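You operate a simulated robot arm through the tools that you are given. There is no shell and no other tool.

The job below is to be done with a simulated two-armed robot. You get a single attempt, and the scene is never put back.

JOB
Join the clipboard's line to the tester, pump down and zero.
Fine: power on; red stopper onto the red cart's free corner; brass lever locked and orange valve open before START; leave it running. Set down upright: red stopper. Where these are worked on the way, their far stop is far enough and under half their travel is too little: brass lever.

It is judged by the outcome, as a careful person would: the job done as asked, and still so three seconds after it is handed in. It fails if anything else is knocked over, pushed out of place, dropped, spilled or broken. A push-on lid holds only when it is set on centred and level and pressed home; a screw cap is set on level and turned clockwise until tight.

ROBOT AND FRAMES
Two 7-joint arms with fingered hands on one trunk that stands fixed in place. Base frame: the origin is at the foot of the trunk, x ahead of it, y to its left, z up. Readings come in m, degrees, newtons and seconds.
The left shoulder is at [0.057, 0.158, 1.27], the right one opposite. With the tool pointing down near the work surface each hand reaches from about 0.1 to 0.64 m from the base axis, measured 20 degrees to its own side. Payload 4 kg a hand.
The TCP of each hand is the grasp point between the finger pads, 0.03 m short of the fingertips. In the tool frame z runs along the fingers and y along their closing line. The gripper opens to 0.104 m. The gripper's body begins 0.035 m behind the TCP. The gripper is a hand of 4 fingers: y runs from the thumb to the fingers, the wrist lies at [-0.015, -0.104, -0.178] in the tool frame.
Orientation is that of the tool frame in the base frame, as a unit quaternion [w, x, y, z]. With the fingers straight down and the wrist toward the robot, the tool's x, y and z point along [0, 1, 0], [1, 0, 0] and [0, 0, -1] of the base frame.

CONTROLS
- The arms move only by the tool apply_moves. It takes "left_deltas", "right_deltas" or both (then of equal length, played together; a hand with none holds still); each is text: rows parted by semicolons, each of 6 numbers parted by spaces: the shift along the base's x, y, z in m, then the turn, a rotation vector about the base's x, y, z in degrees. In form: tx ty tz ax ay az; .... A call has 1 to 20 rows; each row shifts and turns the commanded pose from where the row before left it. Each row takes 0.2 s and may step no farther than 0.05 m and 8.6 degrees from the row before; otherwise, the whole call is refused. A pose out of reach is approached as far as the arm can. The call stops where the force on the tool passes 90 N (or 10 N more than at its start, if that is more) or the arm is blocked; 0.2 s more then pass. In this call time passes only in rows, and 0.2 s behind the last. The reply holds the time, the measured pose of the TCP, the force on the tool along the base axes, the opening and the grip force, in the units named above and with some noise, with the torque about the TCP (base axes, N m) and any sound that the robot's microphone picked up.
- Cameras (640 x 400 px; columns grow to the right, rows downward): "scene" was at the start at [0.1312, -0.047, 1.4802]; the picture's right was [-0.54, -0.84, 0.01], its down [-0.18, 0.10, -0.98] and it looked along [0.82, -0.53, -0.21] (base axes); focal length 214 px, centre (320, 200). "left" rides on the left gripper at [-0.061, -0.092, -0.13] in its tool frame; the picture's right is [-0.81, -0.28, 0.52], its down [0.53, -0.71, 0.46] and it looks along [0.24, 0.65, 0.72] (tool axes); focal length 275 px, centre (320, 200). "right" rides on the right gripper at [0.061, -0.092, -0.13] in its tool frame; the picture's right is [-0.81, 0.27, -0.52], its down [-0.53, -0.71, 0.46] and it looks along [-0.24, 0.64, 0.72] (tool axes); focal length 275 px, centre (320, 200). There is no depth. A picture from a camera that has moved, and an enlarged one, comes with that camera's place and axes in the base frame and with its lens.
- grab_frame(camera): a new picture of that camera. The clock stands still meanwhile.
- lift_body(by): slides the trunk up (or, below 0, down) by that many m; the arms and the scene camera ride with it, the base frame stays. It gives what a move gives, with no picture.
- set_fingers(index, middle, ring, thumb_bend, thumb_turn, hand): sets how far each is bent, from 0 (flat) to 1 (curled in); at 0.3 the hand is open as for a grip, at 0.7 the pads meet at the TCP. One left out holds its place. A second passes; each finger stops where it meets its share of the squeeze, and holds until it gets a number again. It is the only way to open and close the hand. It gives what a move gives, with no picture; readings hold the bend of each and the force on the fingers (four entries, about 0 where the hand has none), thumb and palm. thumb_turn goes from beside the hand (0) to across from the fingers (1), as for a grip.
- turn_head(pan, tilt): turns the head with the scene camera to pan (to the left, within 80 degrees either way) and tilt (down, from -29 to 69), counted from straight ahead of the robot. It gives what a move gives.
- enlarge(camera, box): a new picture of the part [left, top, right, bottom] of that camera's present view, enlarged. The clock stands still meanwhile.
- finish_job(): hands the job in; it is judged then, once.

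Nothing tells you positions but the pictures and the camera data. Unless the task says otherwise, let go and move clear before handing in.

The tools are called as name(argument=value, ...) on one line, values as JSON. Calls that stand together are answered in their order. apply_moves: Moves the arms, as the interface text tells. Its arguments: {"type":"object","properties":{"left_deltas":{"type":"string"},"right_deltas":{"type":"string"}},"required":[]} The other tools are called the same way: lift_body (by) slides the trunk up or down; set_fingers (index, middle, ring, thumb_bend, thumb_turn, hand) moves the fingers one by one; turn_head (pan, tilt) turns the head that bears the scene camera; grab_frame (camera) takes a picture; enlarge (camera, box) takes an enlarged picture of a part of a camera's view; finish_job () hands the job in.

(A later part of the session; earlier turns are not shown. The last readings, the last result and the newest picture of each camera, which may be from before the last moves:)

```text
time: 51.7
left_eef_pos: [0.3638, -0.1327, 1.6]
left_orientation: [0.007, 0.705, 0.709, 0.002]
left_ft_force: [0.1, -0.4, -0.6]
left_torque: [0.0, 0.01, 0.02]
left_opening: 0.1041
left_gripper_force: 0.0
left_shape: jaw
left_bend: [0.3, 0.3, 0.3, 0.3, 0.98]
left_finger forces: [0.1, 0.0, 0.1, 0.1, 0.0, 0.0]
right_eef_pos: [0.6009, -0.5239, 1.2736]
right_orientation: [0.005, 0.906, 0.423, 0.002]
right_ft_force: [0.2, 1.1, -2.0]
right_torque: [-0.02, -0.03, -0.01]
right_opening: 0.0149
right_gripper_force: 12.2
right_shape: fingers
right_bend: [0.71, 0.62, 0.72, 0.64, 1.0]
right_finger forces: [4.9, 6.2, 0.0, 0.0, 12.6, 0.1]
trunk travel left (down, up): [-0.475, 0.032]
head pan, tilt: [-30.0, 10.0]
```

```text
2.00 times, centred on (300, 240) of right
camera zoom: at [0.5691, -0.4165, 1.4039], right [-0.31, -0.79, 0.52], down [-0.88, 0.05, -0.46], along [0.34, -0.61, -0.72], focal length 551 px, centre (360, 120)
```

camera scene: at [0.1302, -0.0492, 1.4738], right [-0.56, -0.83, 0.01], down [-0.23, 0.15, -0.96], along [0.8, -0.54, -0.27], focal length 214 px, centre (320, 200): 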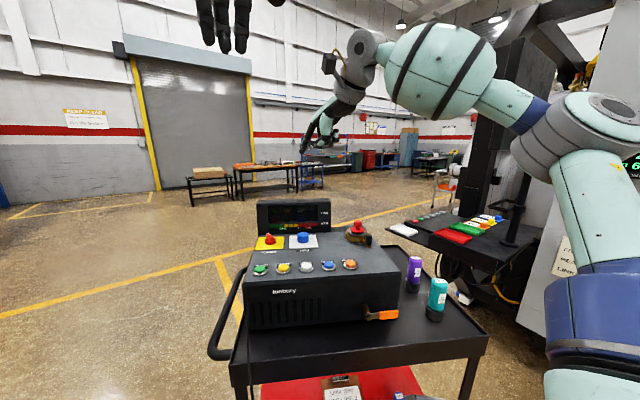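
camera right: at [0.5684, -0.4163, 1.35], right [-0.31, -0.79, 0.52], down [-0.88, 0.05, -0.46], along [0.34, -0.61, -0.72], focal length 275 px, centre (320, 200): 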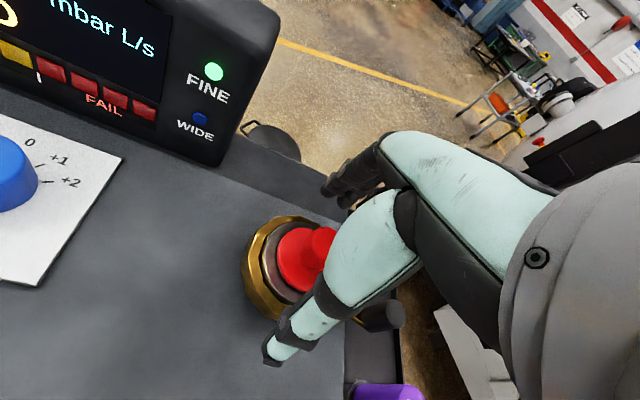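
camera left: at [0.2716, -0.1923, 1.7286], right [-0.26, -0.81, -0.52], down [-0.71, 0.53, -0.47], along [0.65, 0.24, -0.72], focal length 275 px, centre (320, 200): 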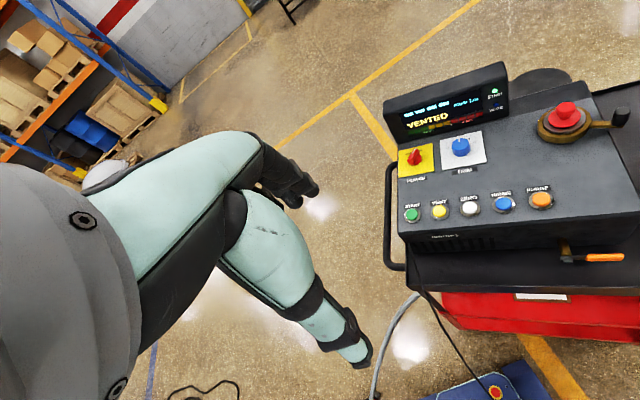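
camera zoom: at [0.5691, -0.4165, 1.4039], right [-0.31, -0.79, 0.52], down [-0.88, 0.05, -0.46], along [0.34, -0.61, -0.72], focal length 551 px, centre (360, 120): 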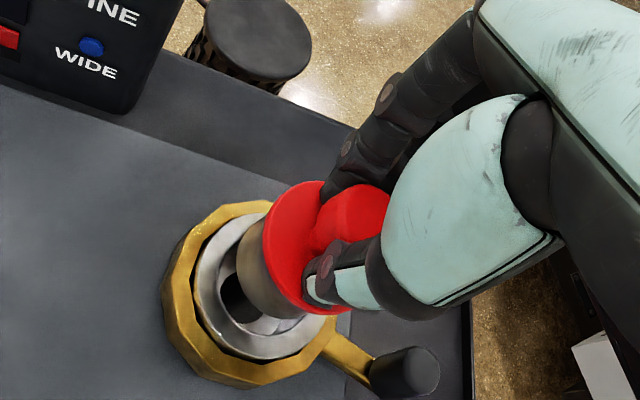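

The stopper came out cleanly; it has a metal plug of about 32 mm under the flange. I'll lift it clear and carry it over the free back-right corner of the tray.

apply_moves(right_deltas="0 0 0.025 0 0 0; 0 0 0.015 0 0 0; 0.002 -0.032 0 0 0 0; 0.002 -0.032 0 0 0 0; 0.002 -0.032 0 0 0 0; 0.002 -0.032 0 0 0 0; 0.002 -0.032 0 0 0 0; 0 -0.031 0 0 0 0; 0 0 0 0 0 0")

apply_moves(right_deltas="0 0 -0.035 0 0 0; 0 0 -0.035 0 0 0; 0 0 -0.035 0 0 0; 0 0 -0.035 0 0 0; 0 0 -0.02 0 0 0; 0 0 0 0 0 0")

grab_frame(camera="right")

turn_head(pan=-42, tilt=20)

grab_frame(camera="scene")

```text
time: 53.7
left_eef_pos: [0.362, -0.1327, 1.5991]
left_orientation: [0.006, 0.705, 0.709, 0.004]
left_ft_force: [0.5, -0.4, 0.4]
left_torque: [0.02, -0.02, -0.01]
left_opening: 0.1038
left_gripper_force: 0.2
left_shape: jaw
left_bend: [0.3, 0.3, 0.3, 0.3, 0.98]
left_finger forces: [0.1, 0.0, 0.0, 0.0, 0.0, 0.0]
right_eef_pos: [0.6061, -0.7089, 1.3144]
right_orientation: [0.004, 0.906, 0.423, 0.002]
right_ft_force: [0.7, 0.1, -2.8]
right_torque: [0.03, -0.05, -0.03]
right_opening: 0.0148
right_gripper_force: 11.6
right_shape: fingers
right_bend: [0.71, 0.62, 0.72, 0.64, 1.0]
right_finger forces: [4.7, 6.1, 0.0, 0.1, 12.4, 0.1]
right hand out of reach, approached as far as the arm can: row 8
trunk travel left (down, up): [-0.475, 0.032]
head pan, tilt: [-30.0, 10.0]
```

```text
time: 55.1
left_eef_pos: [0.3647, -0.1326, 1.5991]
left_orientation: [0.006, 0.705, 0.709, 0.002]
left_ft_force: [-0.1, 0.5, 0.4]
left_torque: [0.0, 0.0, 0.0]
left_opening: 0.1041
left_gripper_force: 0.1
left_shape: jaw
left_bend: [0.3, 0.3, 0.3, 0.3, 0.98]
left_finger forces: [0.0, 0.0, 0.0, 0.1, 0.1, 0.1]
right_eef_pos: [0.602, -0.7059, 1.1495]
right_orientation: [0.005, 0.906, 0.422, 0.002]
right_ft_force: [-0.7, 0.2, -2.1]
right_torque: [0.01, 0.02, -0.02]
right_opening: 0.0148
right_gripper_force: 11.5
right_shape: fingers
right_bend: [0.71, 0.62, 0.72, 0.64, 1.0]
right_finger forces: [4.9, 6.2, 0.0, 0.1, 12.4, 0.0]
trunk travel left (down, up): [-0.475, 0.032]
head pan, tilt: [-30.0, 10.0]
```

```text
taken
camera right: at [0.5703, -0.5975, 1.2799], right [-0.31, -0.79, 0.52], down [-0.88, 0.05, -0.46], along [0.34, -0.61, -0.72], focal length 275 px, centre (320, 200)
```

right: 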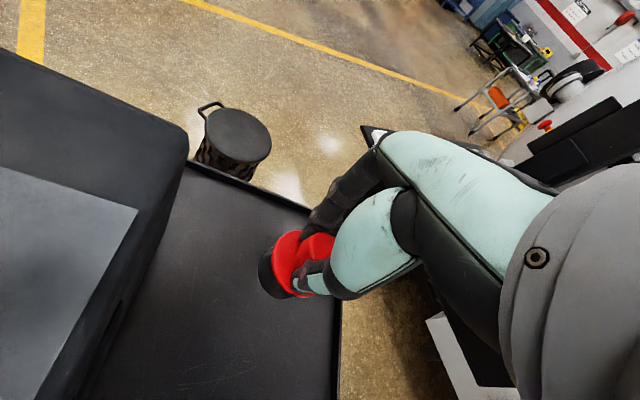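

```text
time: 55.8
left_eef_pos: [0.3629, -0.1383, 1.5963]
left_orientation: [0.004, 0.707, 0.707, 0.005]
left_ft_force: [0.6, -0.8, 0.1]
left_torque: [0.02, -0.01, -0.01]
left_opening: 0.1039
left_gripper_force: 0.1
left_shape: jaw
left_bend: [0.3, 0.3, 0.3, 0.3, 0.98]
left_finger forces: [0.0, 0.0, 0.0, 0.1, 0.0, 0.1]
right_eef_pos: [0.602, -0.7053, 1.1501]
right_orientation: [0.006, 0.906, 0.423, 0.003]
right_ft_force: [0.0, -0.8, -1.3]
right_torque: [-0.03, 0.0, 0.01]
right_opening: 0.0146
right_gripper_force: 11.4
right_shape: fingers
right_bend: [0.71, 0.62, 0.72, 0.64, 1.0]
right_finger forces: [4.9, 6.3, 0.0, 0.0, 12.4, 0.0]
trunk travel left (down, up): [-0.475, 0.032]
head pan, tilt: [-42.0, 20.0]
```

```text
taken
camera scene: at [0.1222, -0.0591, 1.466], right [-0.67, -0.74, 0.01], down [-0.27, 0.23, -0.94], along [0.69, -0.63, -0.35], focal length 214 px, centre (320, 200)
```

scene: 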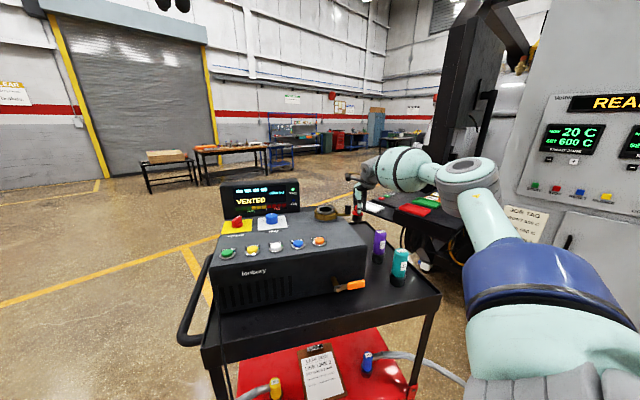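

The stopper hangs over the empty back-right corner. I'll lower it and watch for contact.

apply_moves(right_deltas="0 0 -0.02 0 0 0; 0 0 -0.02 0 0 0; 0 0 0 0 0 0")

enlarge(camera="scene", box=[320, 170, 420, 270])

enlarge(camera="right", box=[200, 160, 380, 340])

```text
time: 56.6
left_eef_pos: [0.3641, -0.1355, 1.5964]
left_orientation: [0.005, 0.706, 0.708, 0.004]
left_ft_force: [0.6, -1.0, 0.4]
left_torque: [-0.01, 0.03, 0.0]
left_opening: 0.104
left_gripper_force: 0.1
left_shape: jaw
left_bend: [0.3, 0.3, 0.3, 0.3, 0.98]
left_finger forces: [0.0, 0.0, 0.0, 0.0, 0.0, 0.0]
right_eef_pos: [0.6022, -0.7052, 1.1096]
right_orientation: [0.005, 0.907, 0.422, 0.004]
right_ft_force: [-0.2, 0.4, -1.9]
right_torque: [-0.02, 0.01, -0.02]
right_opening: 0.0144
right_gripper_force: 11.4
right_shape: fingers
right_bend: [0.71, 0.62, 0.72, 0.64, 1.0]
right_finger forces: [5.0, 6.2, 0.1, 0.0, 12.4, 0.0]
trunk travel left (down, up): [-0.475, 0.032]
head pan, tilt: [-42.0, 20.0]
```

```text
4.00 times, centred on (370, 220) of scene
camera zoom: at [0.1222, -0.0591, 1.466], right [-0.67, -0.74, 0.01], down [-0.27, 0.23, -0.94], along [0.69, -0.63, -0.35], focal length 858 px, centre (120, 120)
```

zoom: 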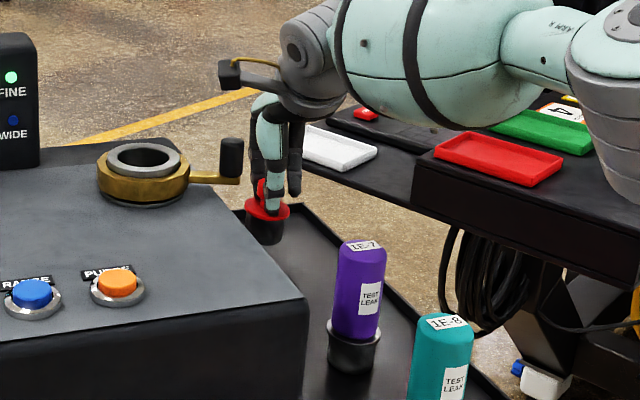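

```text
2.22 times, centred on (290, 250) of right
camera zoom: at [0.5702, -0.5978, 1.2393], right [-0.31, -0.79, 0.52], down [-0.88, 0.05, -0.46], along [0.34, -0.61, -0.72], focal length 612 px, centre (387, 89)
```

zoom: 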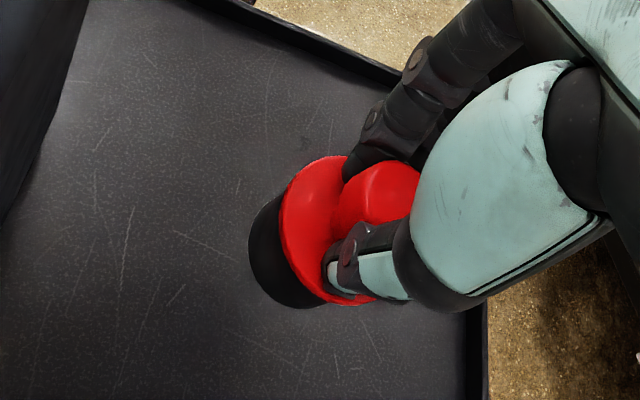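

apply_moves(right_deltas="0 0 -0.008 0 0 0; 0 0 -0.004 0 0 0; 0 0 -0.003 0 0 0; 0 0 0 0 0 0")

```text
time: 57.6
left_eef_pos: [0.3632, -0.1357, 1.5963]
left_orientation: [0.005, 0.707, 0.708, 0.006]
left_ft_force: [0.5, -1.0, -0.1]
left_torque: [-0.02, -0.02, -0.01]
left_opening: 0.1041
left_gripper_force: 0.0
left_shape: jaw
left_bend: [0.3, 0.3, 0.3, 0.3, 0.98]
left_finger forces: [0.0, 0.0, 0.0, 0.0, 0.1, 0.0]
right_eef_pos: [0.6013, -0.7045, 1.0942]
right_orientation: [0.004, 0.906, 0.423, 0.002]
right_ft_force: [-0.8, -1.2, -1.7]
right_torque: [-0.01, 0.02, 0.01]
right_opening: 0.0146
right_gripper_force: 12.0
right_shape: fingers
right_bend: [0.71, 0.62, 0.72, 0.64, 1.0]
right_finger forces: [4.9, 6.2, 0.0, 0.0, 12.4, 0.1]
trunk travel left (down, up): [-0.475, 0.032]
head pan, tilt: [-42.0, 20.0]
```

apply_moves(right_deltas="0 0 -0.003 0 0 0; 0 0 -0.003 0 0 0; 0 0 0 0 0 0")

enlarge(camera="scene", box=[360, 200, 420, 250])

enlarge(camera="right", box=[200, 160, 380, 340])

```text
time: 58.4
left_eef_pos: [0.3632, -0.1349, 1.5968]
left_orientation: [0.005, 0.707, 0.708, 0.005]
left_ft_force: [0.0, 0.8, 0.0]
left_torque: [-0.01, 0.0, 0.04]
left_opening: 0.1038
left_gripper_force: 0.0
left_shape: jaw
left_bend: [0.3, 0.3, 0.3, 0.3, 0.98]
left_finger forces: [0.0, 0.1, 0.0, 0.0, 0.0, 0.0]
right_eef_pos: [0.6016, -0.7051, 1.0887]
right_orientation: [0.005, 0.906, 0.423, 0.003]
right_ft_force: [-0.9, 0.1, -1.6]
right_torque: [-0.01, 0.01, -0.01]
right_opening: 0.0149
right_gripper_force: 11.5
right_shape: fingers
right_bend: [0.71, 0.62, 0.72, 0.64, 1.0]
right_finger forces: [5.0, 6.2, 0.0, 0.0, 12.4, 0.0]
trunk travel left (down, up): [-0.475, 0.032]
head pan, tilt: [-42.0, 20.0]
```

```text
8.00 times, centred on (390, 225) of scene
camera zoom: at [0.1223, -0.0594, 1.466], right [-0.67, -0.74, 0.01], down [-0.27, 0.23, -0.94], along [0.69, -0.63, -0.35], focal length 1716 px, centre (-240, 0)
```

zoom: 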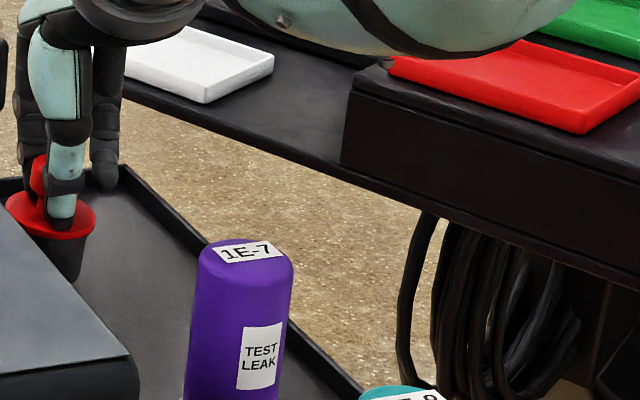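

```text
2.22 times, centred on (290, 250) of right
camera zoom: at [0.5703, -0.5972, 1.2182], right [-0.31, -0.79, 0.52], down [-0.88, 0.05, -0.46], along [0.34, -0.61, -0.72], focal length 612 px, centre (387, 89)
```

zoom: 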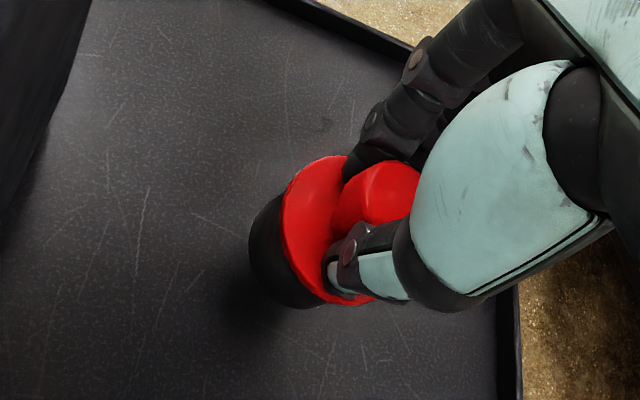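

Not touching yet (a gap shadow is visible). I'll keep lowering in small steps.

apply_moves(right_deltas="0 0 -0.004 0 0 0; 0 0 -0.004 0 0 0; 0 0 0 0 0 0")

apply_moves(right_deltas="0 0 -0.003 0 0 0; 0 0 -0.003 0 0 0; 0 0 0 0 0 0")

enlarge(camera="right", box=[200, 160, 380, 340])

```text
time: 59.2
left_eef_pos: [0.363, -0.136, 1.5967]
left_orientation: [0.005, 0.707, 0.707, 0.005]
left_ft_force: [-0.4, 0.4, -0.4]
left_torque: [0.01, -0.01, 0.0]
left_opening: 0.1038
left_gripper_force: 0.0
left_shape: jaw
left_bend: [0.3, 0.3, 0.3, 0.3, 0.98]
left_finger forces: [0.1, 0.0, 0.0, 0.0, 0.0, 0.0]
right_eef_pos: [0.6014, -0.7045, 1.0815]
right_orientation: [0.005, 0.906, 0.422, 0.003]
right_ft_force: [0.2, -0.9, -1.6]
right_torque: [-0.02, -0.02, -0.01]
right_opening: 0.0148
right_gripper_force: 12.1
right_shape: fingers
right_bend: [0.71, 0.62, 0.72, 0.64, 1.0]
right_finger forces: [4.9, 6.2, 0.1, 0.0, 12.5, 0.1]
trunk travel left (down, up): [-0.475, 0.032]
head pan, tilt: [-42.0, 20.0]
```

```text
time: 60.0
left_eef_pos: [0.3636, -0.135, 1.5978]
left_orientation: [0.005, 0.706, 0.708, 0.006]
left_ft_force: [-0.6, 0.2, -0.9]
left_torque: [0.04, -0.04, 0.01]
left_opening: 0.104
left_gripper_force: 0.1
left_shape: jaw
left_bend: [0.3, 0.3, 0.3, 0.3, 0.98]
left_finger forces: [0.1, 0.0, 0.0, 0.0, 0.1, 0.0]
right_eef_pos: [0.6012, -0.704, 1.0755]
right_orientation: [0.005, 0.906, 0.423, 0.003]
right_ft_force: [0.2, 0.0, -1.4]
right_torque: [0.0, 0.05, -0.01]
right_opening: 0.0149
right_gripper_force: 11.7
right_shape: fingers
right_bend: [0.71, 0.62, 0.72, 0.64, 1.0]
right_finger forces: [4.9, 6.2, 0.0, 0.0, 12.4, 0.0]
trunk travel left (down, up): [-0.475, 0.032]
head pan, tilt: [-42.0, 20.0]
```

```text
2.22 times, centred on (290, 250) of right
camera zoom: at [0.5703, -0.5973, 1.2043], right [-0.31, -0.79, 0.52], down [-0.88, 0.05, -0.46], along [0.34, -0.61, -0.72], focal length 612 px, centre (387, 89)
```

zoom: 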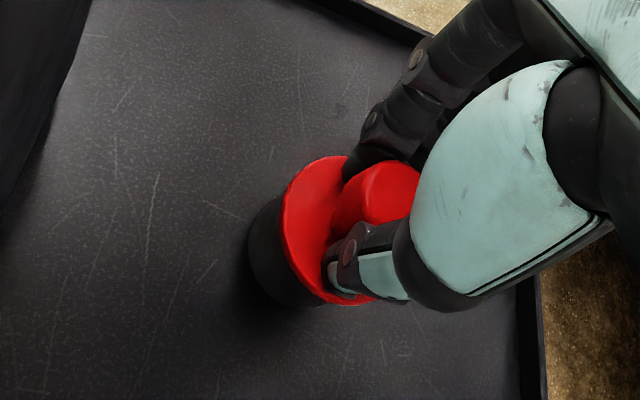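

apply_moves(right_deltas="0 0 -0.003 0 0 0; 0 0 -0.003 0 0 0; 0 0 0 0 0 0")

apply_moves(right_deltas="0 0 -0.003 0 0 0; 0 0 -0.003 0 0 0; 0 0 0 0 0 0")

enlarge(camera="right", box=[200, 160, 380, 340])

```text
time: 60.8
left_eef_pos: [0.3636, -0.1355, 1.597]
left_orientation: [0.004, 0.706, 0.708, 0.005]
left_ft_force: [0.7, 0.4, 0.5]
left_torque: [-0.02, -0.01, 0.0]
left_opening: 0.1042
left_gripper_force: 0.0
left_shape: jaw
left_bend: [0.3, 0.3, 0.3, 0.3, 0.98]
left_finger forces: [0.0, 0.2, 0.0, 0.0, 0.1, 0.0]
right_eef_pos: [0.602, -0.7039, 1.0681]
right_orientation: [0.005, 0.906, 0.423, 0.004]
right_ft_force: [-0.1, 0.1, -2.1]
right_torque: [-0.02, -0.02, 0.01]
right_opening: 0.0147
right_gripper_force: 11.6
right_shape: fingers
right_bend: [0.71, 0.62, 0.72, 0.64, 1.0]
right_finger forces: [4.9, 6.2, 0.1, 0.1, 12.3, 0.0]
trunk travel left (down, up): [-0.475, 0.032]
head pan, tilt: [-42.0, 20.0]
```

```text
time: 61.6
left_eef_pos: [0.3608, -0.1331, 1.5971]
left_orientation: [0.006, 0.707, 0.707, 0.005]
left_ft_force: [0.5, 0.0, -0.7]
left_torque: [0.02, 0.02, -0.02]
left_opening: 0.1039
left_gripper_force: 0.0
left_shape: jaw
left_bend: [0.3, 0.3, 0.3, 0.3, 0.98]
left_finger forces: [0.0, 0.0, 0.0, 0.0, 0.0, 0.0]
right_eef_pos: [0.6014, -0.7027, 1.0683]
right_orientation: [0.008, 0.906, 0.423, 0.006]
right_ft_force: [4.1, -1.1, 20.7]
right_torque: [-0.01, 0.05, 0.01]
right_opening: 0.0148
right_gripper_force: 21.3
right_shape: fingers
right_bend: [0.71, 0.61, 0.72, 0.65, 1.0]
right_finger forces: [6.8, 12.5, 0.0, 0.0, 23.5, 0.1]
trunk travel left (down, up): [-0.475, 0.032]
head pan, tilt: [-42.0, 20.0]
```

```text
2.22 times, centred on (290, 250) of right
camera zoom: at [0.5696, -0.5948, 1.197], right [-0.32, -0.79, 0.52], down [-0.88, 0.04, -0.47], along [0.35, -0.61, -0.71], focal length 612 px, centre (387, 89)
```

zoom: 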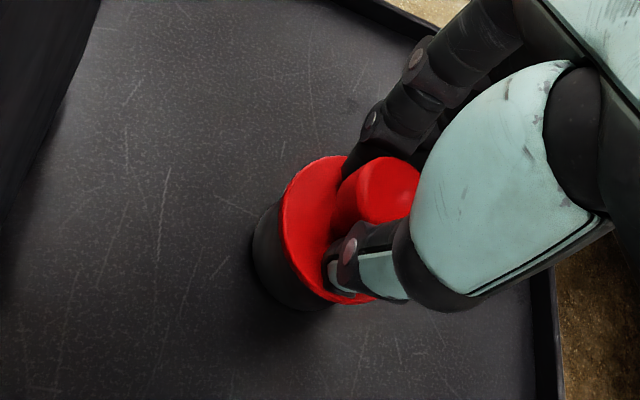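

Contact is made (20 N down). I'll ease back a few mm to unload, then open the hand gently.

apply_moves(right_deltas="0 0 0.004 0 0 0; 0 0 0 0 0 0")

set_fingers(hand="right", index=0.4, middle=0.4, ring=0.4, thumb_bend=0.4)

enlarge(camera="right", box=[200, 160, 380, 340])

```text
time: 62.2
left_eef_pos: [0.361, -0.1328, 1.5974]
left_orientation: [0.005, 0.707, 0.708, 0.005]
left_ft_force: [0.3, -0.7, -0.5]
left_torque: [-0.03, -0.02, 0.0]
left_opening: 0.1041
left_gripper_force: 0.1
left_shape: jaw
left_bend: [0.3, 0.3, 0.3, 0.3, 0.98]
left_finger forces: [0.0, 0.0, 0.0, 0.0, 0.1, 0.0]
right_eef_pos: [0.6001, -0.7024, 1.0692]
right_orientation: [0.005, 0.906, 0.423, 0.003]
right_ft_force: [2.3, 1.1, 13.1]
right_torque: [0.1, 0.04, -0.03]
right_opening: 0.0147
right_gripper_force: 18.6
right_shape: fingers
right_bend: [0.71, 0.61, 0.72, 0.65, 1.0]
right_finger forces: [6.3, 10.4, 0.1, 0.0, 20.0, 0.0]
trunk travel left (down, up): [-0.475, 0.032]
head pan, tilt: [-42.0, 20.0]
```

```text
time: 63.2
left_eef_pos: [0.3638, -0.1361, 1.5966]
left_orientation: [0.005, 0.706, 0.708, 0.005]
left_ft_force: [0.1, 0.5, 0.1]
left_torque: [0.0, 0.02, 0.0]
left_opening: 0.1041
left_gripper_force: 0.1
left_shape: jaw
left_bend: [0.3, 0.3, 0.3, 0.3, 0.98]
left_finger forces: [0.0, 0.1, 0.0, 0.0, 0.1, 0.0]
right_eef_pos: [0.6012, -0.7047, 1.0658]
right_orientation: [0.004, 0.906, 0.423, 0.003]
right_ft_force: [-0.3, 0.0, -0.5]
right_torque: [0.0, -0.01, 0.0]
right_opening: 0.0774
right_gripper_force: 0.0
right_shape: fingers
right_bend: [0.4, 0.4, 0.4, 0.4, 0.99]
right_finger forces: [0.0, 0.0, 0.0, 0.1, 0.0, 0.0]
trunk travel left (down, up): [-0.475, 0.032]
head pan, tilt: [-42.0, 20.0]
```

```text
2.22 times, centred on (290, 250) of right
camera zoom: at [0.5704, -0.5976, 1.1958], right [-0.31, -0.8, 0.52], down [-0.88, 0.05, -0.46], along [0.34, -0.6, -0.72], focal length 612 px, centre (387, 89)
```

zoom: 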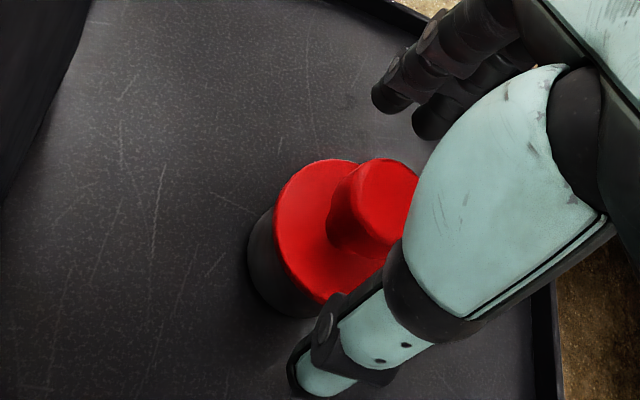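

The stopper stands upright on its own. I'll lift the hand straight up and confirm.

apply_moves(right_deltas="0 0 0.03 0 0 0; 0 0 0.04 0 0 0; 0 0 0.04 0 0 0; 0 0 0.04 0 0 0; 0 0 0.04 0 0 0; 0 0 0 0 0 0")

grab_frame(camera="right")

enlarge(camera="scene", box=[300, 180, 440, 290])

```text
time: 64.6
left_eef_pos: [0.363, -0.1357, 1.5958]
left_orientation: [0.004, 0.706, 0.708, 0.005]
left_ft_force: [-0.5, 0.6, -0.3]
left_torque: [-0.01, -0.02, 0.01]
left_opening: 0.104
left_gripper_force: 0.1
left_shape: jaw
left_bend: [0.3, 0.3, 0.3, 0.3, 0.98]
left_finger forces: [0.0, 0.1, 0.1, 0.0, 0.0, 0.0]
right_eef_pos: [0.6023, -0.7056, 1.2573]
right_orientation: [0.004, 0.906, 0.422, 0.003]
right_ft_force: [-0.3, -0.3, -0.3]
right_torque: [0.01, 0.03, 0.03]
right_opening: 0.0776
right_gripper_force: 0.0
right_shape: fingers
right_bend: [0.4, 0.4, 0.4, 0.4, 0.99]
right_finger forces: [0.1, 0.1, 0.0, 0.0, 0.0, 0.0]
trunk travel left (down, up): [-0.475, 0.032]
head pan, tilt: [-42.0, 20.0]
```

```text
taken
camera right: at [0.5701, -0.5983, 1.3873], right [-0.31, -0.79, 0.52], down [-0.88, 0.05, -0.46], along [0.34, -0.6, -0.72], focal length 275 px, centre (320, 200)
```

right: 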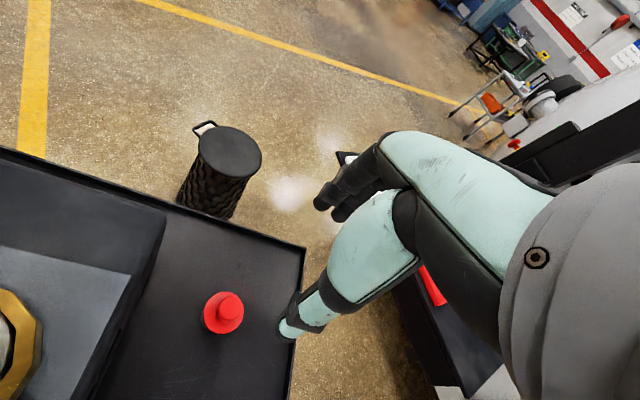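

```text
3.64 times, centred on (370, 235) of scene
camera zoom: at [0.1222, -0.0596, 1.4659], right [-0.67, -0.74, 0.01], down [-0.27, 0.23, -0.94], along [0.69, -0.63, -0.35], focal length 780 px, centre (138, 73)
```

zoom: 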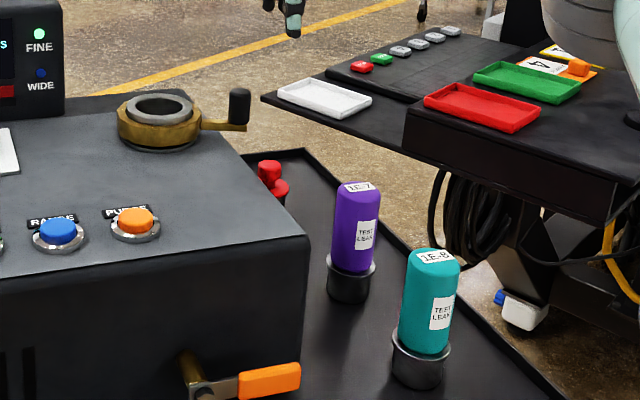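

The red stopper stands upright in the tray's free corner. Next is the yellow LINE 2 end on the lower shelf: I'll retract the right arm in front of the cart, move the left arm aside, then lower the trunk.

apply_moves(right_deltas="0 0 0.04 0 0 0; -0.0293 0.0355 0 0 0 1; -0.0293 0.0355 0 0 0 1; -0.0293 0.0355 0 0 0 1; -0.0293 0.0355 0 0 0 1; -0.0293 0.0355 0 0 0 1; -0.0293 0.0355 0 0 0 1; -0.0293 0.0355 0 0 0 1; -0.0293 0.0355 0 0 0 1; -0.0293 0.0355 0 0 0 1; -0.0293 0.0355 0 0 0 1; -0.0293 0.0355 0 0 0 1; -0.0293 0.0355 0 0 0 1; 0 0 0 0 0 0", left_deltas="0 0 0 0 0 0; 0 0.025 0 0 0 0; 0 0.025 0 0 0 0; 0 0.025 0 0 0 0; 0 0.025 0 0 0 0; 0 0.025 0 0 0 0; 0 0.025 0 0 0 0; 0 0.025 0 0 0 0; 0 0.025 0 0 0 0; 0 0.025 0 0 0 0; 0 0.025 0 0 0 0; 0 0.025 0 0 0 0; 0 0.025 0 0 0 0; 0 0 0 0 0 0")

grab_frame(camera="right")

turn_head(pan=-28, tilt=45)

grab_frame(camera="scene")

```text
time: 67.6
left_eef_pos: [0.3642, 0.1634, 1.595]
left_orientation: [0.003, 0.707, 0.708, 0.005]
left_ft_force: [0.6, -0.5, 0.3]
left_torque: [0.03, -0.02, -0.04]
left_opening: 0.1039
left_gripper_force: 0.1
left_shape: jaw
left_bend: [0.3, 0.3, 0.3, 0.3, 0.98]
left_finger forces: [0.0, 0.0, 0.0, 0.1, 0.1, 0.0]
right_eef_pos: [0.2648, -0.2823, 1.3251]
right_orientation: [0.003, 0.857, 0.515, 0.001]
right_ft_force: [0.3, 0.0, -0.3]
right_torque: [0.03, 0.02, 0.01]
right_opening: 0.0775
right_gripper_force: 0.0
right_shape: fingers
right_bend: [0.4, 0.4, 0.4, 0.4, 0.99]
right_finger forces: [0.0, 0.0, 0.1, 0.0, 0.0, 0.0]
right hand out of reach, approached as far as the arm can: row 12, 13
trunk travel left (down, up): [-0.475, 0.032]
head pan, tilt: [-42.0, 20.0]
```

```text
taken
camera right: at [0.2134, -0.183, 1.455], right [-0.14, -0.84, 0.52], down [-0.88, -0.14, -0.46], along [0.46, -0.52, -0.72], focal length 275 px, centre (320, 200)
```

right: 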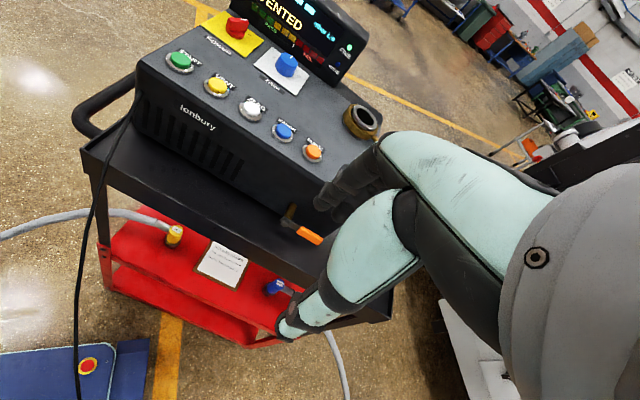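

```text
time: 68.5
left_eef_pos: [0.3627, 0.1662, 1.5965]
left_orientation: [0.004, 0.706, 0.708, 0.005]
left_ft_force: [-0.3, 0.5, 1.3]
left_torque: [-0.02, 0.0, 0.0]
left_opening: 0.1041
left_gripper_force: 0.1
left_shape: jaw
left_bend: [0.3, 0.3, 0.3, 0.3, 0.98]
left_finger forces: [0.1, 0.1, 0.0, 0.0, 0.0, 0.1]
right_eef_pos: [0.2664, -0.2802, 1.3261]
right_orientation: [0.006, 0.857, 0.515, 0.002]
right_ft_force: [0.2, 0.3, 0.5]
right_torque: [0.01, -0.01, 0.01]
right_opening: 0.0776
right_gripper_force: 0.0
right_shape: fingers
right_bend: [0.4, 0.4, 0.4, 0.4, 0.99]
right_finger forces: [0.1, 0.1, 0.0, 0.0, 0.1, 0.0]
trunk travel left (down, up): [-0.475, 0.032]
head pan, tilt: [-28.0, 45.0]
```

```text
taken
camera scene: at [0.1236, -0.0346, 1.4274], right [-0.47, -0.88, 0.01], down [-0.63, 0.33, -0.7], along [0.62, -0.33, -0.71], focal length 214 px, centre (320, 200)
```

scene: 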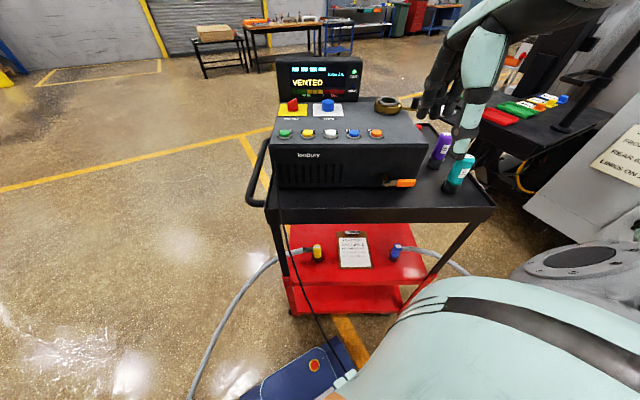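

The arms are clear of the cart front. I'll lower the trunk in two steps.

lift_body(by=-0.2)

grab_frame(camera="right")

grab_frame(camera="scene")

```text
time: 70.7
left_eef_pos: [0.3633, 0.1657, 1.3956]
left_orientation: [0.005, 0.706, 0.708, 0.005]
left_ft_force: [-0.3, 0.1, -0.6]
left_torque: [-0.02, 0.0, 0.01]
left_opening: 0.1041
left_gripper_force: 0.1
left_shape: jaw
left_bend: [0.3, 0.3, 0.3, 0.3, 0.98]
left_finger forces: [0.0, 0.1, 0.0, 0.0, 0.0, 0.0]
right_eef_pos: [0.2654, -0.2807, 1.1253]
right_orientation: [0.005, 0.857, 0.515, 0.001]
right_ft_force: [-0.4, 0.1, -0.2]
right_torque: [0.0, -0.01, -0.01]
right_opening: 0.0776
right_gripper_force: 0.0
right_shape: fingers
right_bend: [0.4, 0.4, 0.4, 0.4, 0.99]
right_finger forces: [0.0, 0.0, 0.0, 0.0, 0.1, 0.0]
trunk travel left (down, up): [-0.275, 0.232]
head pan, tilt: [-28.0, 45.0]
```

```text
taken
camera right: at [0.2125, -0.182, 1.255], right [-0.14, -0.84, 0.52], down [-0.88, -0.14, -0.46], along [0.46, -0.52, -0.72], focal length 275 px, centre (320, 200)
```

right: 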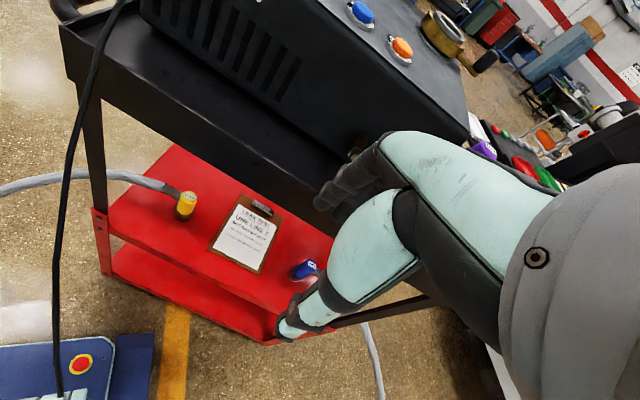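

```text
taken
camera scene: at [0.1209, -0.035, 1.2268], right [-0.47, -0.88, 0.01], down [-0.63, 0.33, -0.7], along [0.61, -0.33, -0.72], focal length 214 px, centre (320, 200)
```

scene: 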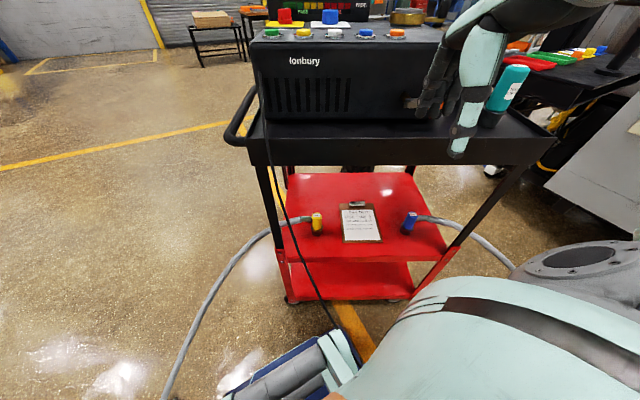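

lift_body(by=-0.2)

grab_frame(camera="right")

turn_head(pan=-26, tilt=30)

grab_frame(camera="scene")

enlarge(camera="scene", box=[230, 130, 450, 290])

```text
time: 72.8
left_eef_pos: [0.363, 0.1658, 1.1934]
left_orientation: [0.004, 0.707, 0.708, 0.004]
left_ft_force: [-1.1, -0.3, -1.1]
left_torque: [0.0, 0.0, 0.01]
left_opening: 0.1038
left_gripper_force: 0.1
left_shape: jaw
left_bend: [0.3, 0.3, 0.3, 0.3, 0.98]
left_finger forces: [0.0, 0.1, 0.1, 0.1, 0.0, 0.0]
right_eef_pos: [0.265, -0.2814, 0.9246]
right_orientation: [0.005, 0.857, 0.515, 0.002]
right_ft_force: [-0.9, 0.1, 0.2]
right_torque: [0.03, 0.01, 0.0]
right_opening: 0.0777
right_gripper_force: 0.0
right_shape: fingers
right_bend: [0.4, 0.4, 0.4, 0.4, 0.99]
right_finger forces: [0.0, 0.0, 0.0, 0.1, 0.0, 0.1]
trunk travel left (down, up): [-0.075, 0.432]
head pan, tilt: [-28.0, 45.0]
```

```text
taken
camera right: at [0.2121, -0.182, 1.0544], right [-0.14, -0.84, 0.52], down [-0.88, -0.14, -0.46], along [0.46, -0.52, -0.72], focal length 275 px, centre (320, 200)
```

right: 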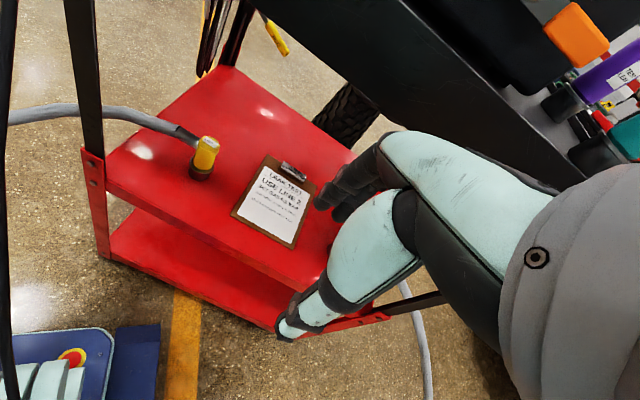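

```text
time: 73.6
left_eef_pos: [0.3638, 0.1652, 1.1939]
left_orientation: [0.004, 0.706, 0.708, 0.004]
left_ft_force: [0.2, 0.5, -0.1]
left_torque: [0.01, -0.02, 0.03]
left_opening: 0.1041
left_gripper_force: 0.1
left_shape: jaw
left_bend: [0.3, 0.3, 0.3, 0.3, 0.98]
left_finger forces: [0.0, 0.0, 0.0, 0.0, 0.0, 0.0]
right_eef_pos: [0.2648, -0.2799, 0.9253]
right_orientation: [0.004, 0.857, 0.515, 0.002]
right_ft_force: [-0.3, -0.3, 0.1]
right_torque: [-0.01, 0.0, 0.0]
right_opening: 0.0776
right_gripper_force: 0.0
right_shape: fingers
right_bend: [0.4, 0.4, 0.4, 0.4, 0.99]
right_finger forces: [0.0, 0.0, 0.1, 0.0, 0.0, 0.0]
trunk travel left (down, up): [-0.075, 0.432]
head pan, tilt: [-26.0, 30.0]
```

```text
taken
camera scene: at [0.1281, -0.0365, 1.0484], right [-0.44, -0.9, 0.01], down [-0.46, 0.22, -0.86], along [0.77, -0.38, -0.51], focal length 214 px, centre (320, 200)
```

scene: 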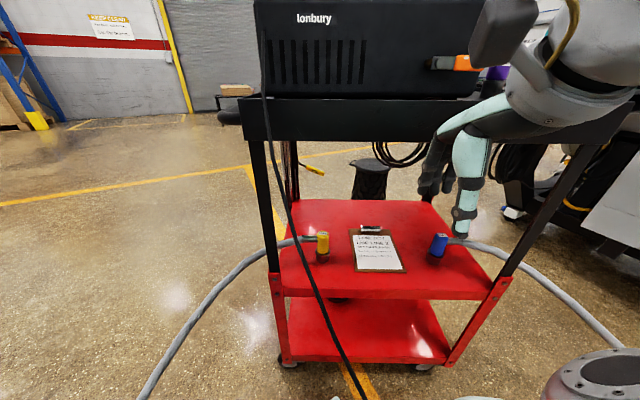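

```text
2.50 times, centred on (340, 210) of scene
camera zoom: at [0.1281, -0.0365, 1.0484], right [-0.44, -0.9, 0.01], down [-0.46, 0.22, -0.86], along [0.77, -0.38, -0.51], focal length 536 px, centre (270, 175)
```

zoom: 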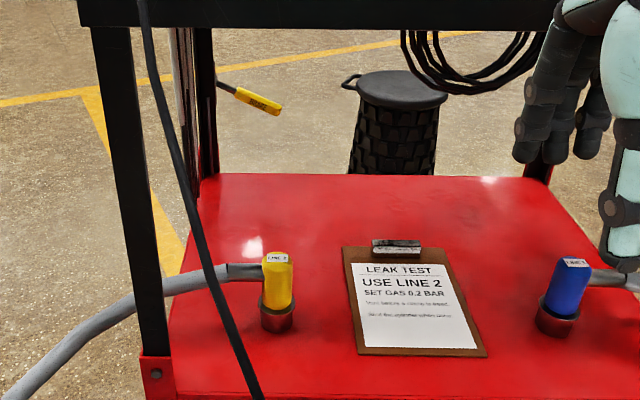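

I place the yellow LINE 2 end at about (0.541,-0.251), top z≈0.66, with its hose leaving to the left. I'll move the open hand down and closer, staying right of the black cord, to refine the position.

set_fingers(hand="right", index=0.3, middle=0.3, ring=0.3, thumb_bend=0.3, thumb_turn=1.0)

apply_moves(right_deltas="0.02 -0.005 -0.035 0 0 0; 0.02 -0.005 -0.035 0 0 0; 0.02 -0.005 -0.035 0 0 0; 0.02 -0.005 -0.035 0 0 0; 0.02 -0.005 -0.035 0 0 0; 0 0 -0.035 0 0 0; 0 0 0 0 0 0")

grab_frame(camera="right")

enlarge(camera="scene", box=[230, 130, 450, 290])

```text
time: 74.6
left_eef_pos: [0.3644, 0.1662, 1.1944]
left_orientation: [0.004, 0.707, 0.708, 0.005]
left_ft_force: [-0.6, 0.4, 0.5]
left_torque: [-0.04, -0.02, 0.04]
left_opening: 0.1042
left_gripper_force: 0.1
left_shape: jaw
left_bend: [0.3, 0.3, 0.3, 0.3, 0.98]
left_finger forces: [0.0, 0.0, 0.0, 0.0, 0.0, 0.0]
right_eef_pos: [0.2645, -0.2801, 0.9254]
right_orientation: [0.005, 0.857, 0.515, 0.001]
right_ft_force: [0.2, -0.6, -0.3]
right_torque: [-0.02, -0.03, 0.0]
right_opening: 0.1029
right_gripper_force: 0.0
right_shape: fingers
right_bend: [0.3, 0.3, 0.3, 0.3, 0.98]
right_finger forces: [0.0, 0.0, 0.0, 0.1, 0.0, 0.0]
trunk travel left (down, up): [-0.075, 0.432]
head pan, tilt: [-26.0, 30.0]
```

```text
time: 76.2
left_eef_pos: [0.3624, 0.1655, 1.1937]
left_orientation: [0.005, 0.707, 0.708, 0.005]
left_ft_force: [-0.3, 0.1, 0.4]
left_torque: [0.0, -0.02, 0.0]
left_opening: 0.1039
left_gripper_force: 0.1
left_shape: jaw
left_bend: [0.3, 0.3, 0.3, 0.3, 0.98]
left_finger forces: [0.0, 0.0, 0.0, 0.0, 0.0, 0.0]
right_eef_pos: [0.3962, -0.3091, 0.7461]
right_orientation: [0.003, 0.857, 0.515, 0.002]
right_ft_force: [-0.1, 0.7, 1.3]
right_torque: [0.0, 0.03, 0.0]
right_opening: 0.1027
right_gripper_force: 0.1
right_shape: fingers
right_bend: [0.3, 0.3, 0.3, 0.3, 0.98]
right_finger forces: [0.0, 0.0, 0.0, 0.0, 0.1, 0.1]
right hand out of reach, approached as far as the arm can: row 1, 2, 3, 6
trunk travel left (down, up): [-0.075, 0.432]
head pan, tilt: [-26.0, 30.0]
```

```text
taken
camera right: at [0.3437, -0.2117, 0.8748], right [-0.14, -0.84, 0.52], down [-0.88, -0.14, -0.46], along [0.46, -0.52, -0.72], focal length 275 px, centre (320, 200)
```

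right: 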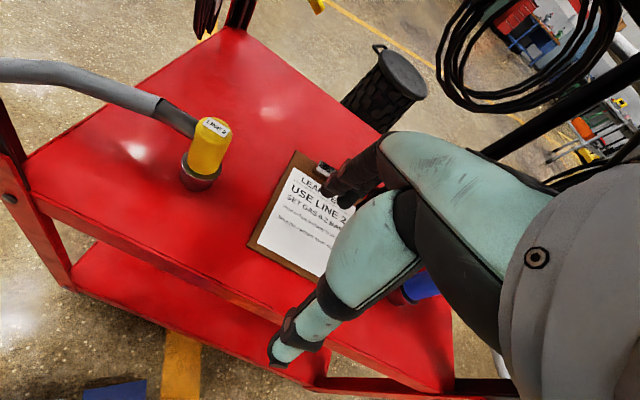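

```text
2.50 times, centred on (340, 210) of scene
camera zoom: at [0.1279, -0.0364, 1.0485], right [-0.44, -0.9, 0.01], down [-0.46, 0.22, -0.86], along [0.77, -0.38, -0.51], focal length 536 px, centre (270, 175)
```

zoom: 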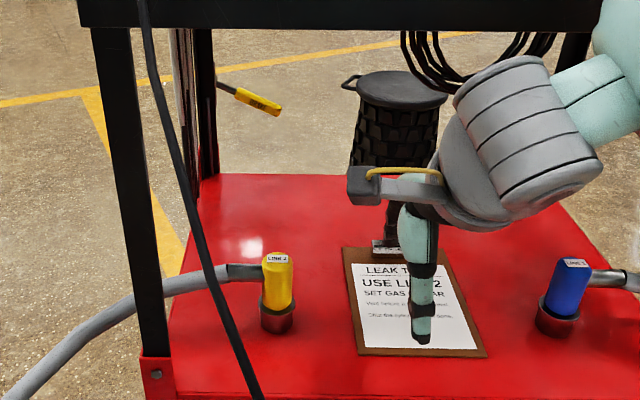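

apply_moves(right_deltas="0.035 0.008 0.005 0 0 0; 0.035 0.008 0.005 0 0 0; 0.035 0.008 0.005 0 0 0; 0 0 0 0 0 0")

grab_frame(camera="right")

enlarge(camera="scene", box=[270, 150, 430, 290])

```text
time: 77.2
left_eef_pos: [0.3475, 0.1625, 1.1989]
left_orientation: [0.009, 0.708, 0.706, 0.011]
left_ft_force: [0.6, -0.7, -0.3]
left_torque: [-0.01, 0.05, 0.0]
left_opening: 0.104
left_gripper_force: 0.1
left_shape: jaw
left_bend: [0.3, 0.3, 0.3, 0.3, 0.98]
left_finger forces: [0.1, 0.1, 0.1, 0.0, 0.1, 0.0]
right_eef_pos: [0.4873, -0.2865, 0.7613]
right_orientation: [0.004, 0.855, 0.518, 0.002]
right_ft_force: [0.3, -0.1, -0.4]
right_torque: [0.03, 0.01, -0.03]
right_opening: 0.1032
right_gripper_force: 0.0
right_shape: fingers
right_bend: [0.3, 0.3, 0.3, 0.3, 0.98]
right_finger forces: [0.1, 0.0, 0.0, 0.0, 0.1, 0.0]
trunk travel left (down, up): [-0.075, 0.432]
head pan, tilt: [-26.0, 30.0]
```

```text
taken
camera right: at [0.4337, -0.1883, 0.891], right [-0.14, -0.84, 0.52], down [-0.88, -0.14, -0.46], along [0.46, -0.52, -0.72], focal length 275 px, centre (320, 200)
```

right: 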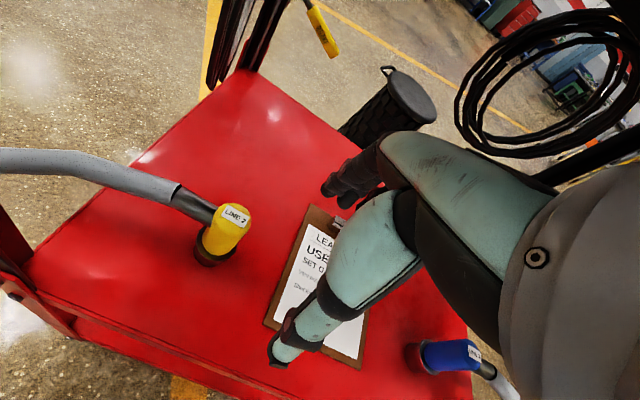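

```text
2.86 times, centred on (350, 220) of scene
camera zoom: at [0.0983, -0.0385, 1.0512], right [-0.44, -0.9, -0.01], down [-0.44, 0.22, -0.87], along [0.79, -0.38, -0.49], focal length 613 px, centre (234, 143)
```

zoom: 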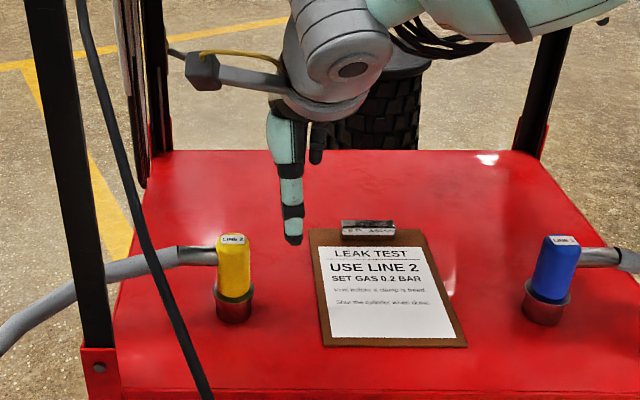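

apply_moves(right_deltas="0 0 0 0 0 0; 0 0 0 0 0 0; 0 0 0 0 0 0")

grab_frame(camera="right")

enlarge(camera="scene", box=[270, 150, 430, 290])

```text
time: 78.0
left_eef_pos: [0.3533, 0.1629, 1.1976]
left_orientation: [0.008, 0.706, 0.708, 0.009]
left_ft_force: [0.8, 0.7, -0.3]
left_torque: [-0.03, 0.01, 0.02]
left_opening: 0.104
left_gripper_force: 0.0
left_shape: jaw
left_bend: [0.3, 0.3, 0.3, 0.3, 0.98]
left_finger forces: [0.0, 0.1, 0.1, 0.0, 0.0, 0.0]
right_eef_pos: [0.4887, -0.2851, 0.7623]
right_orientation: [0.004, 0.855, 0.518, 0.003]
right_ft_force: [-0.8, 0.7, 0.0]
right_torque: [0.0, 0.0, -0.02]
right_opening: 0.1031
right_gripper_force: 0.0
right_shape: fingers
right_bend: [0.3, 0.3, 0.3, 0.3, 0.98]
right_finger forces: [0.0, 0.0, 0.0, 0.1, 0.1, 0.1]
trunk travel left (down, up): [-0.075, 0.432]
head pan, tilt: [-26.0, 30.0]
```

```text
taken
camera right: at [0.4363, -0.1878, 0.8917], right [-0.14, -0.84, 0.52], down [-0.88, -0.14, -0.46], along [0.46, -0.52, -0.72], focal length 275 px, centre (320, 200)
```

right: 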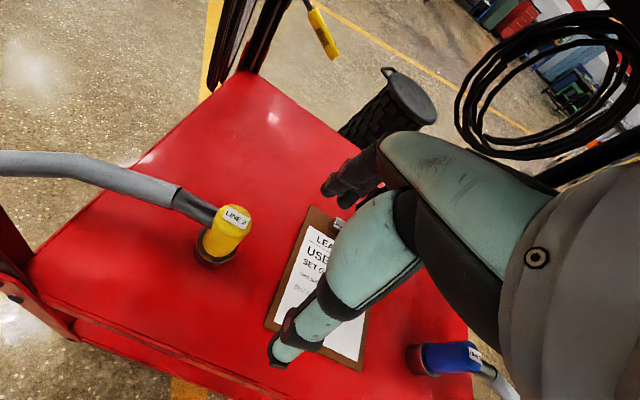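

```text
2.86 times, centred on (350, 220) of scene
camera zoom: at [0.0936, -0.0381, 1.052], right [-0.44, -0.9, -0.01], down [-0.43, 0.22, -0.87], along [0.79, -0.38, -0.48], focal length 613 px, centre (234, 143)
```

zoom: 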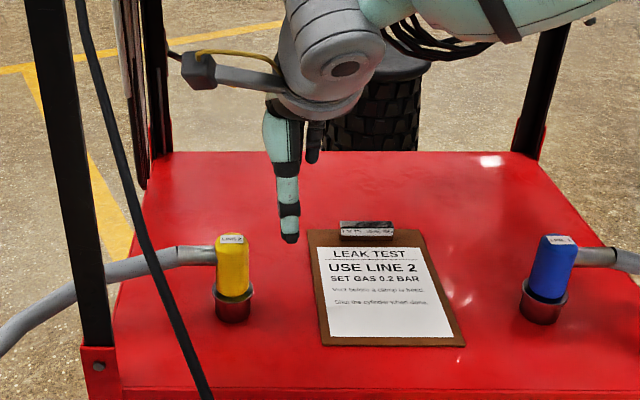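

The trunk seems to have shifted back slightly, which suggests my forearm may be pressing on something. I'll look at the forearm and the tray edge.

turn_head(pan=-40, tilt=10)

grab_frame(camera="scene")

grab_frame(camera="left")

```text
time: 78.8
left_eef_pos: [0.3521, 0.1632, 1.1984]
left_orientation: [0.007, 0.707, 0.707, 0.009]
left_ft_force: [-0.1, 0.8, -0.3]
left_torque: [-0.03, -0.01, -0.01]
left_opening: 0.1041
left_gripper_force: 0.1
left_shape: jaw
left_bend: [0.3, 0.3, 0.3, 0.3, 0.98]
left_finger forces: [0.0, 0.1, 0.0, 0.0, 0.0, 0.1]
right_eef_pos: [0.491, -0.2842, 0.7618]
right_orientation: [0.006, 0.855, 0.518, 0.001]
right_ft_force: [-0.5, 0.5, 0.3]
right_torque: [0.0, -0.01, 0.01]
right_opening: 0.1034
right_gripper_force: 0.0
right_shape: fingers
right_bend: [0.3, 0.3, 0.3, 0.3, 0.98]
right_finger forces: [0.1, 0.0, 0.1, 0.0, 0.0, 0.1]
trunk travel left (down, up): [-0.075, 0.432]
head pan, tilt: [-40.0, 10.0]
```

```text
taken
camera scene: at [0.0836, -0.0578, 1.084], right [-0.64, -0.77, -0.01], down [-0.11, 0.11, -0.99], along [0.76, -0.63, -0.16], focal length 214 px, centre (320, 200)
```

scene: 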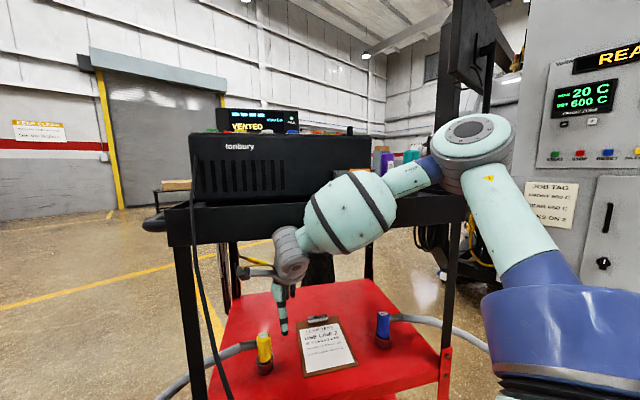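

```text
taken
camera left: at [0.259, 0.1034, 1.3258], right [-0.26, -0.81, -0.52], down [-0.7, 0.53, -0.47], along [0.66, 0.25, -0.71], focal length 275 px, centre (320, 200)
```

left: 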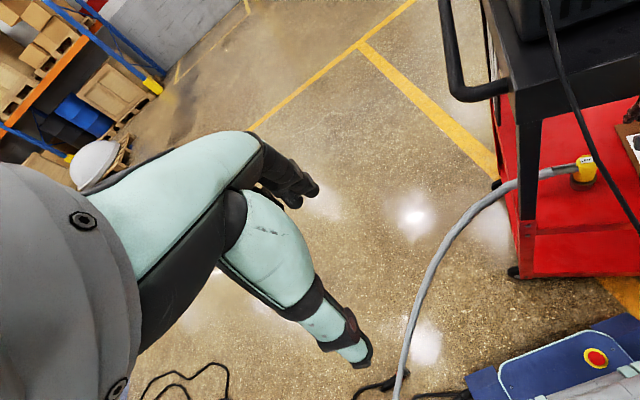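

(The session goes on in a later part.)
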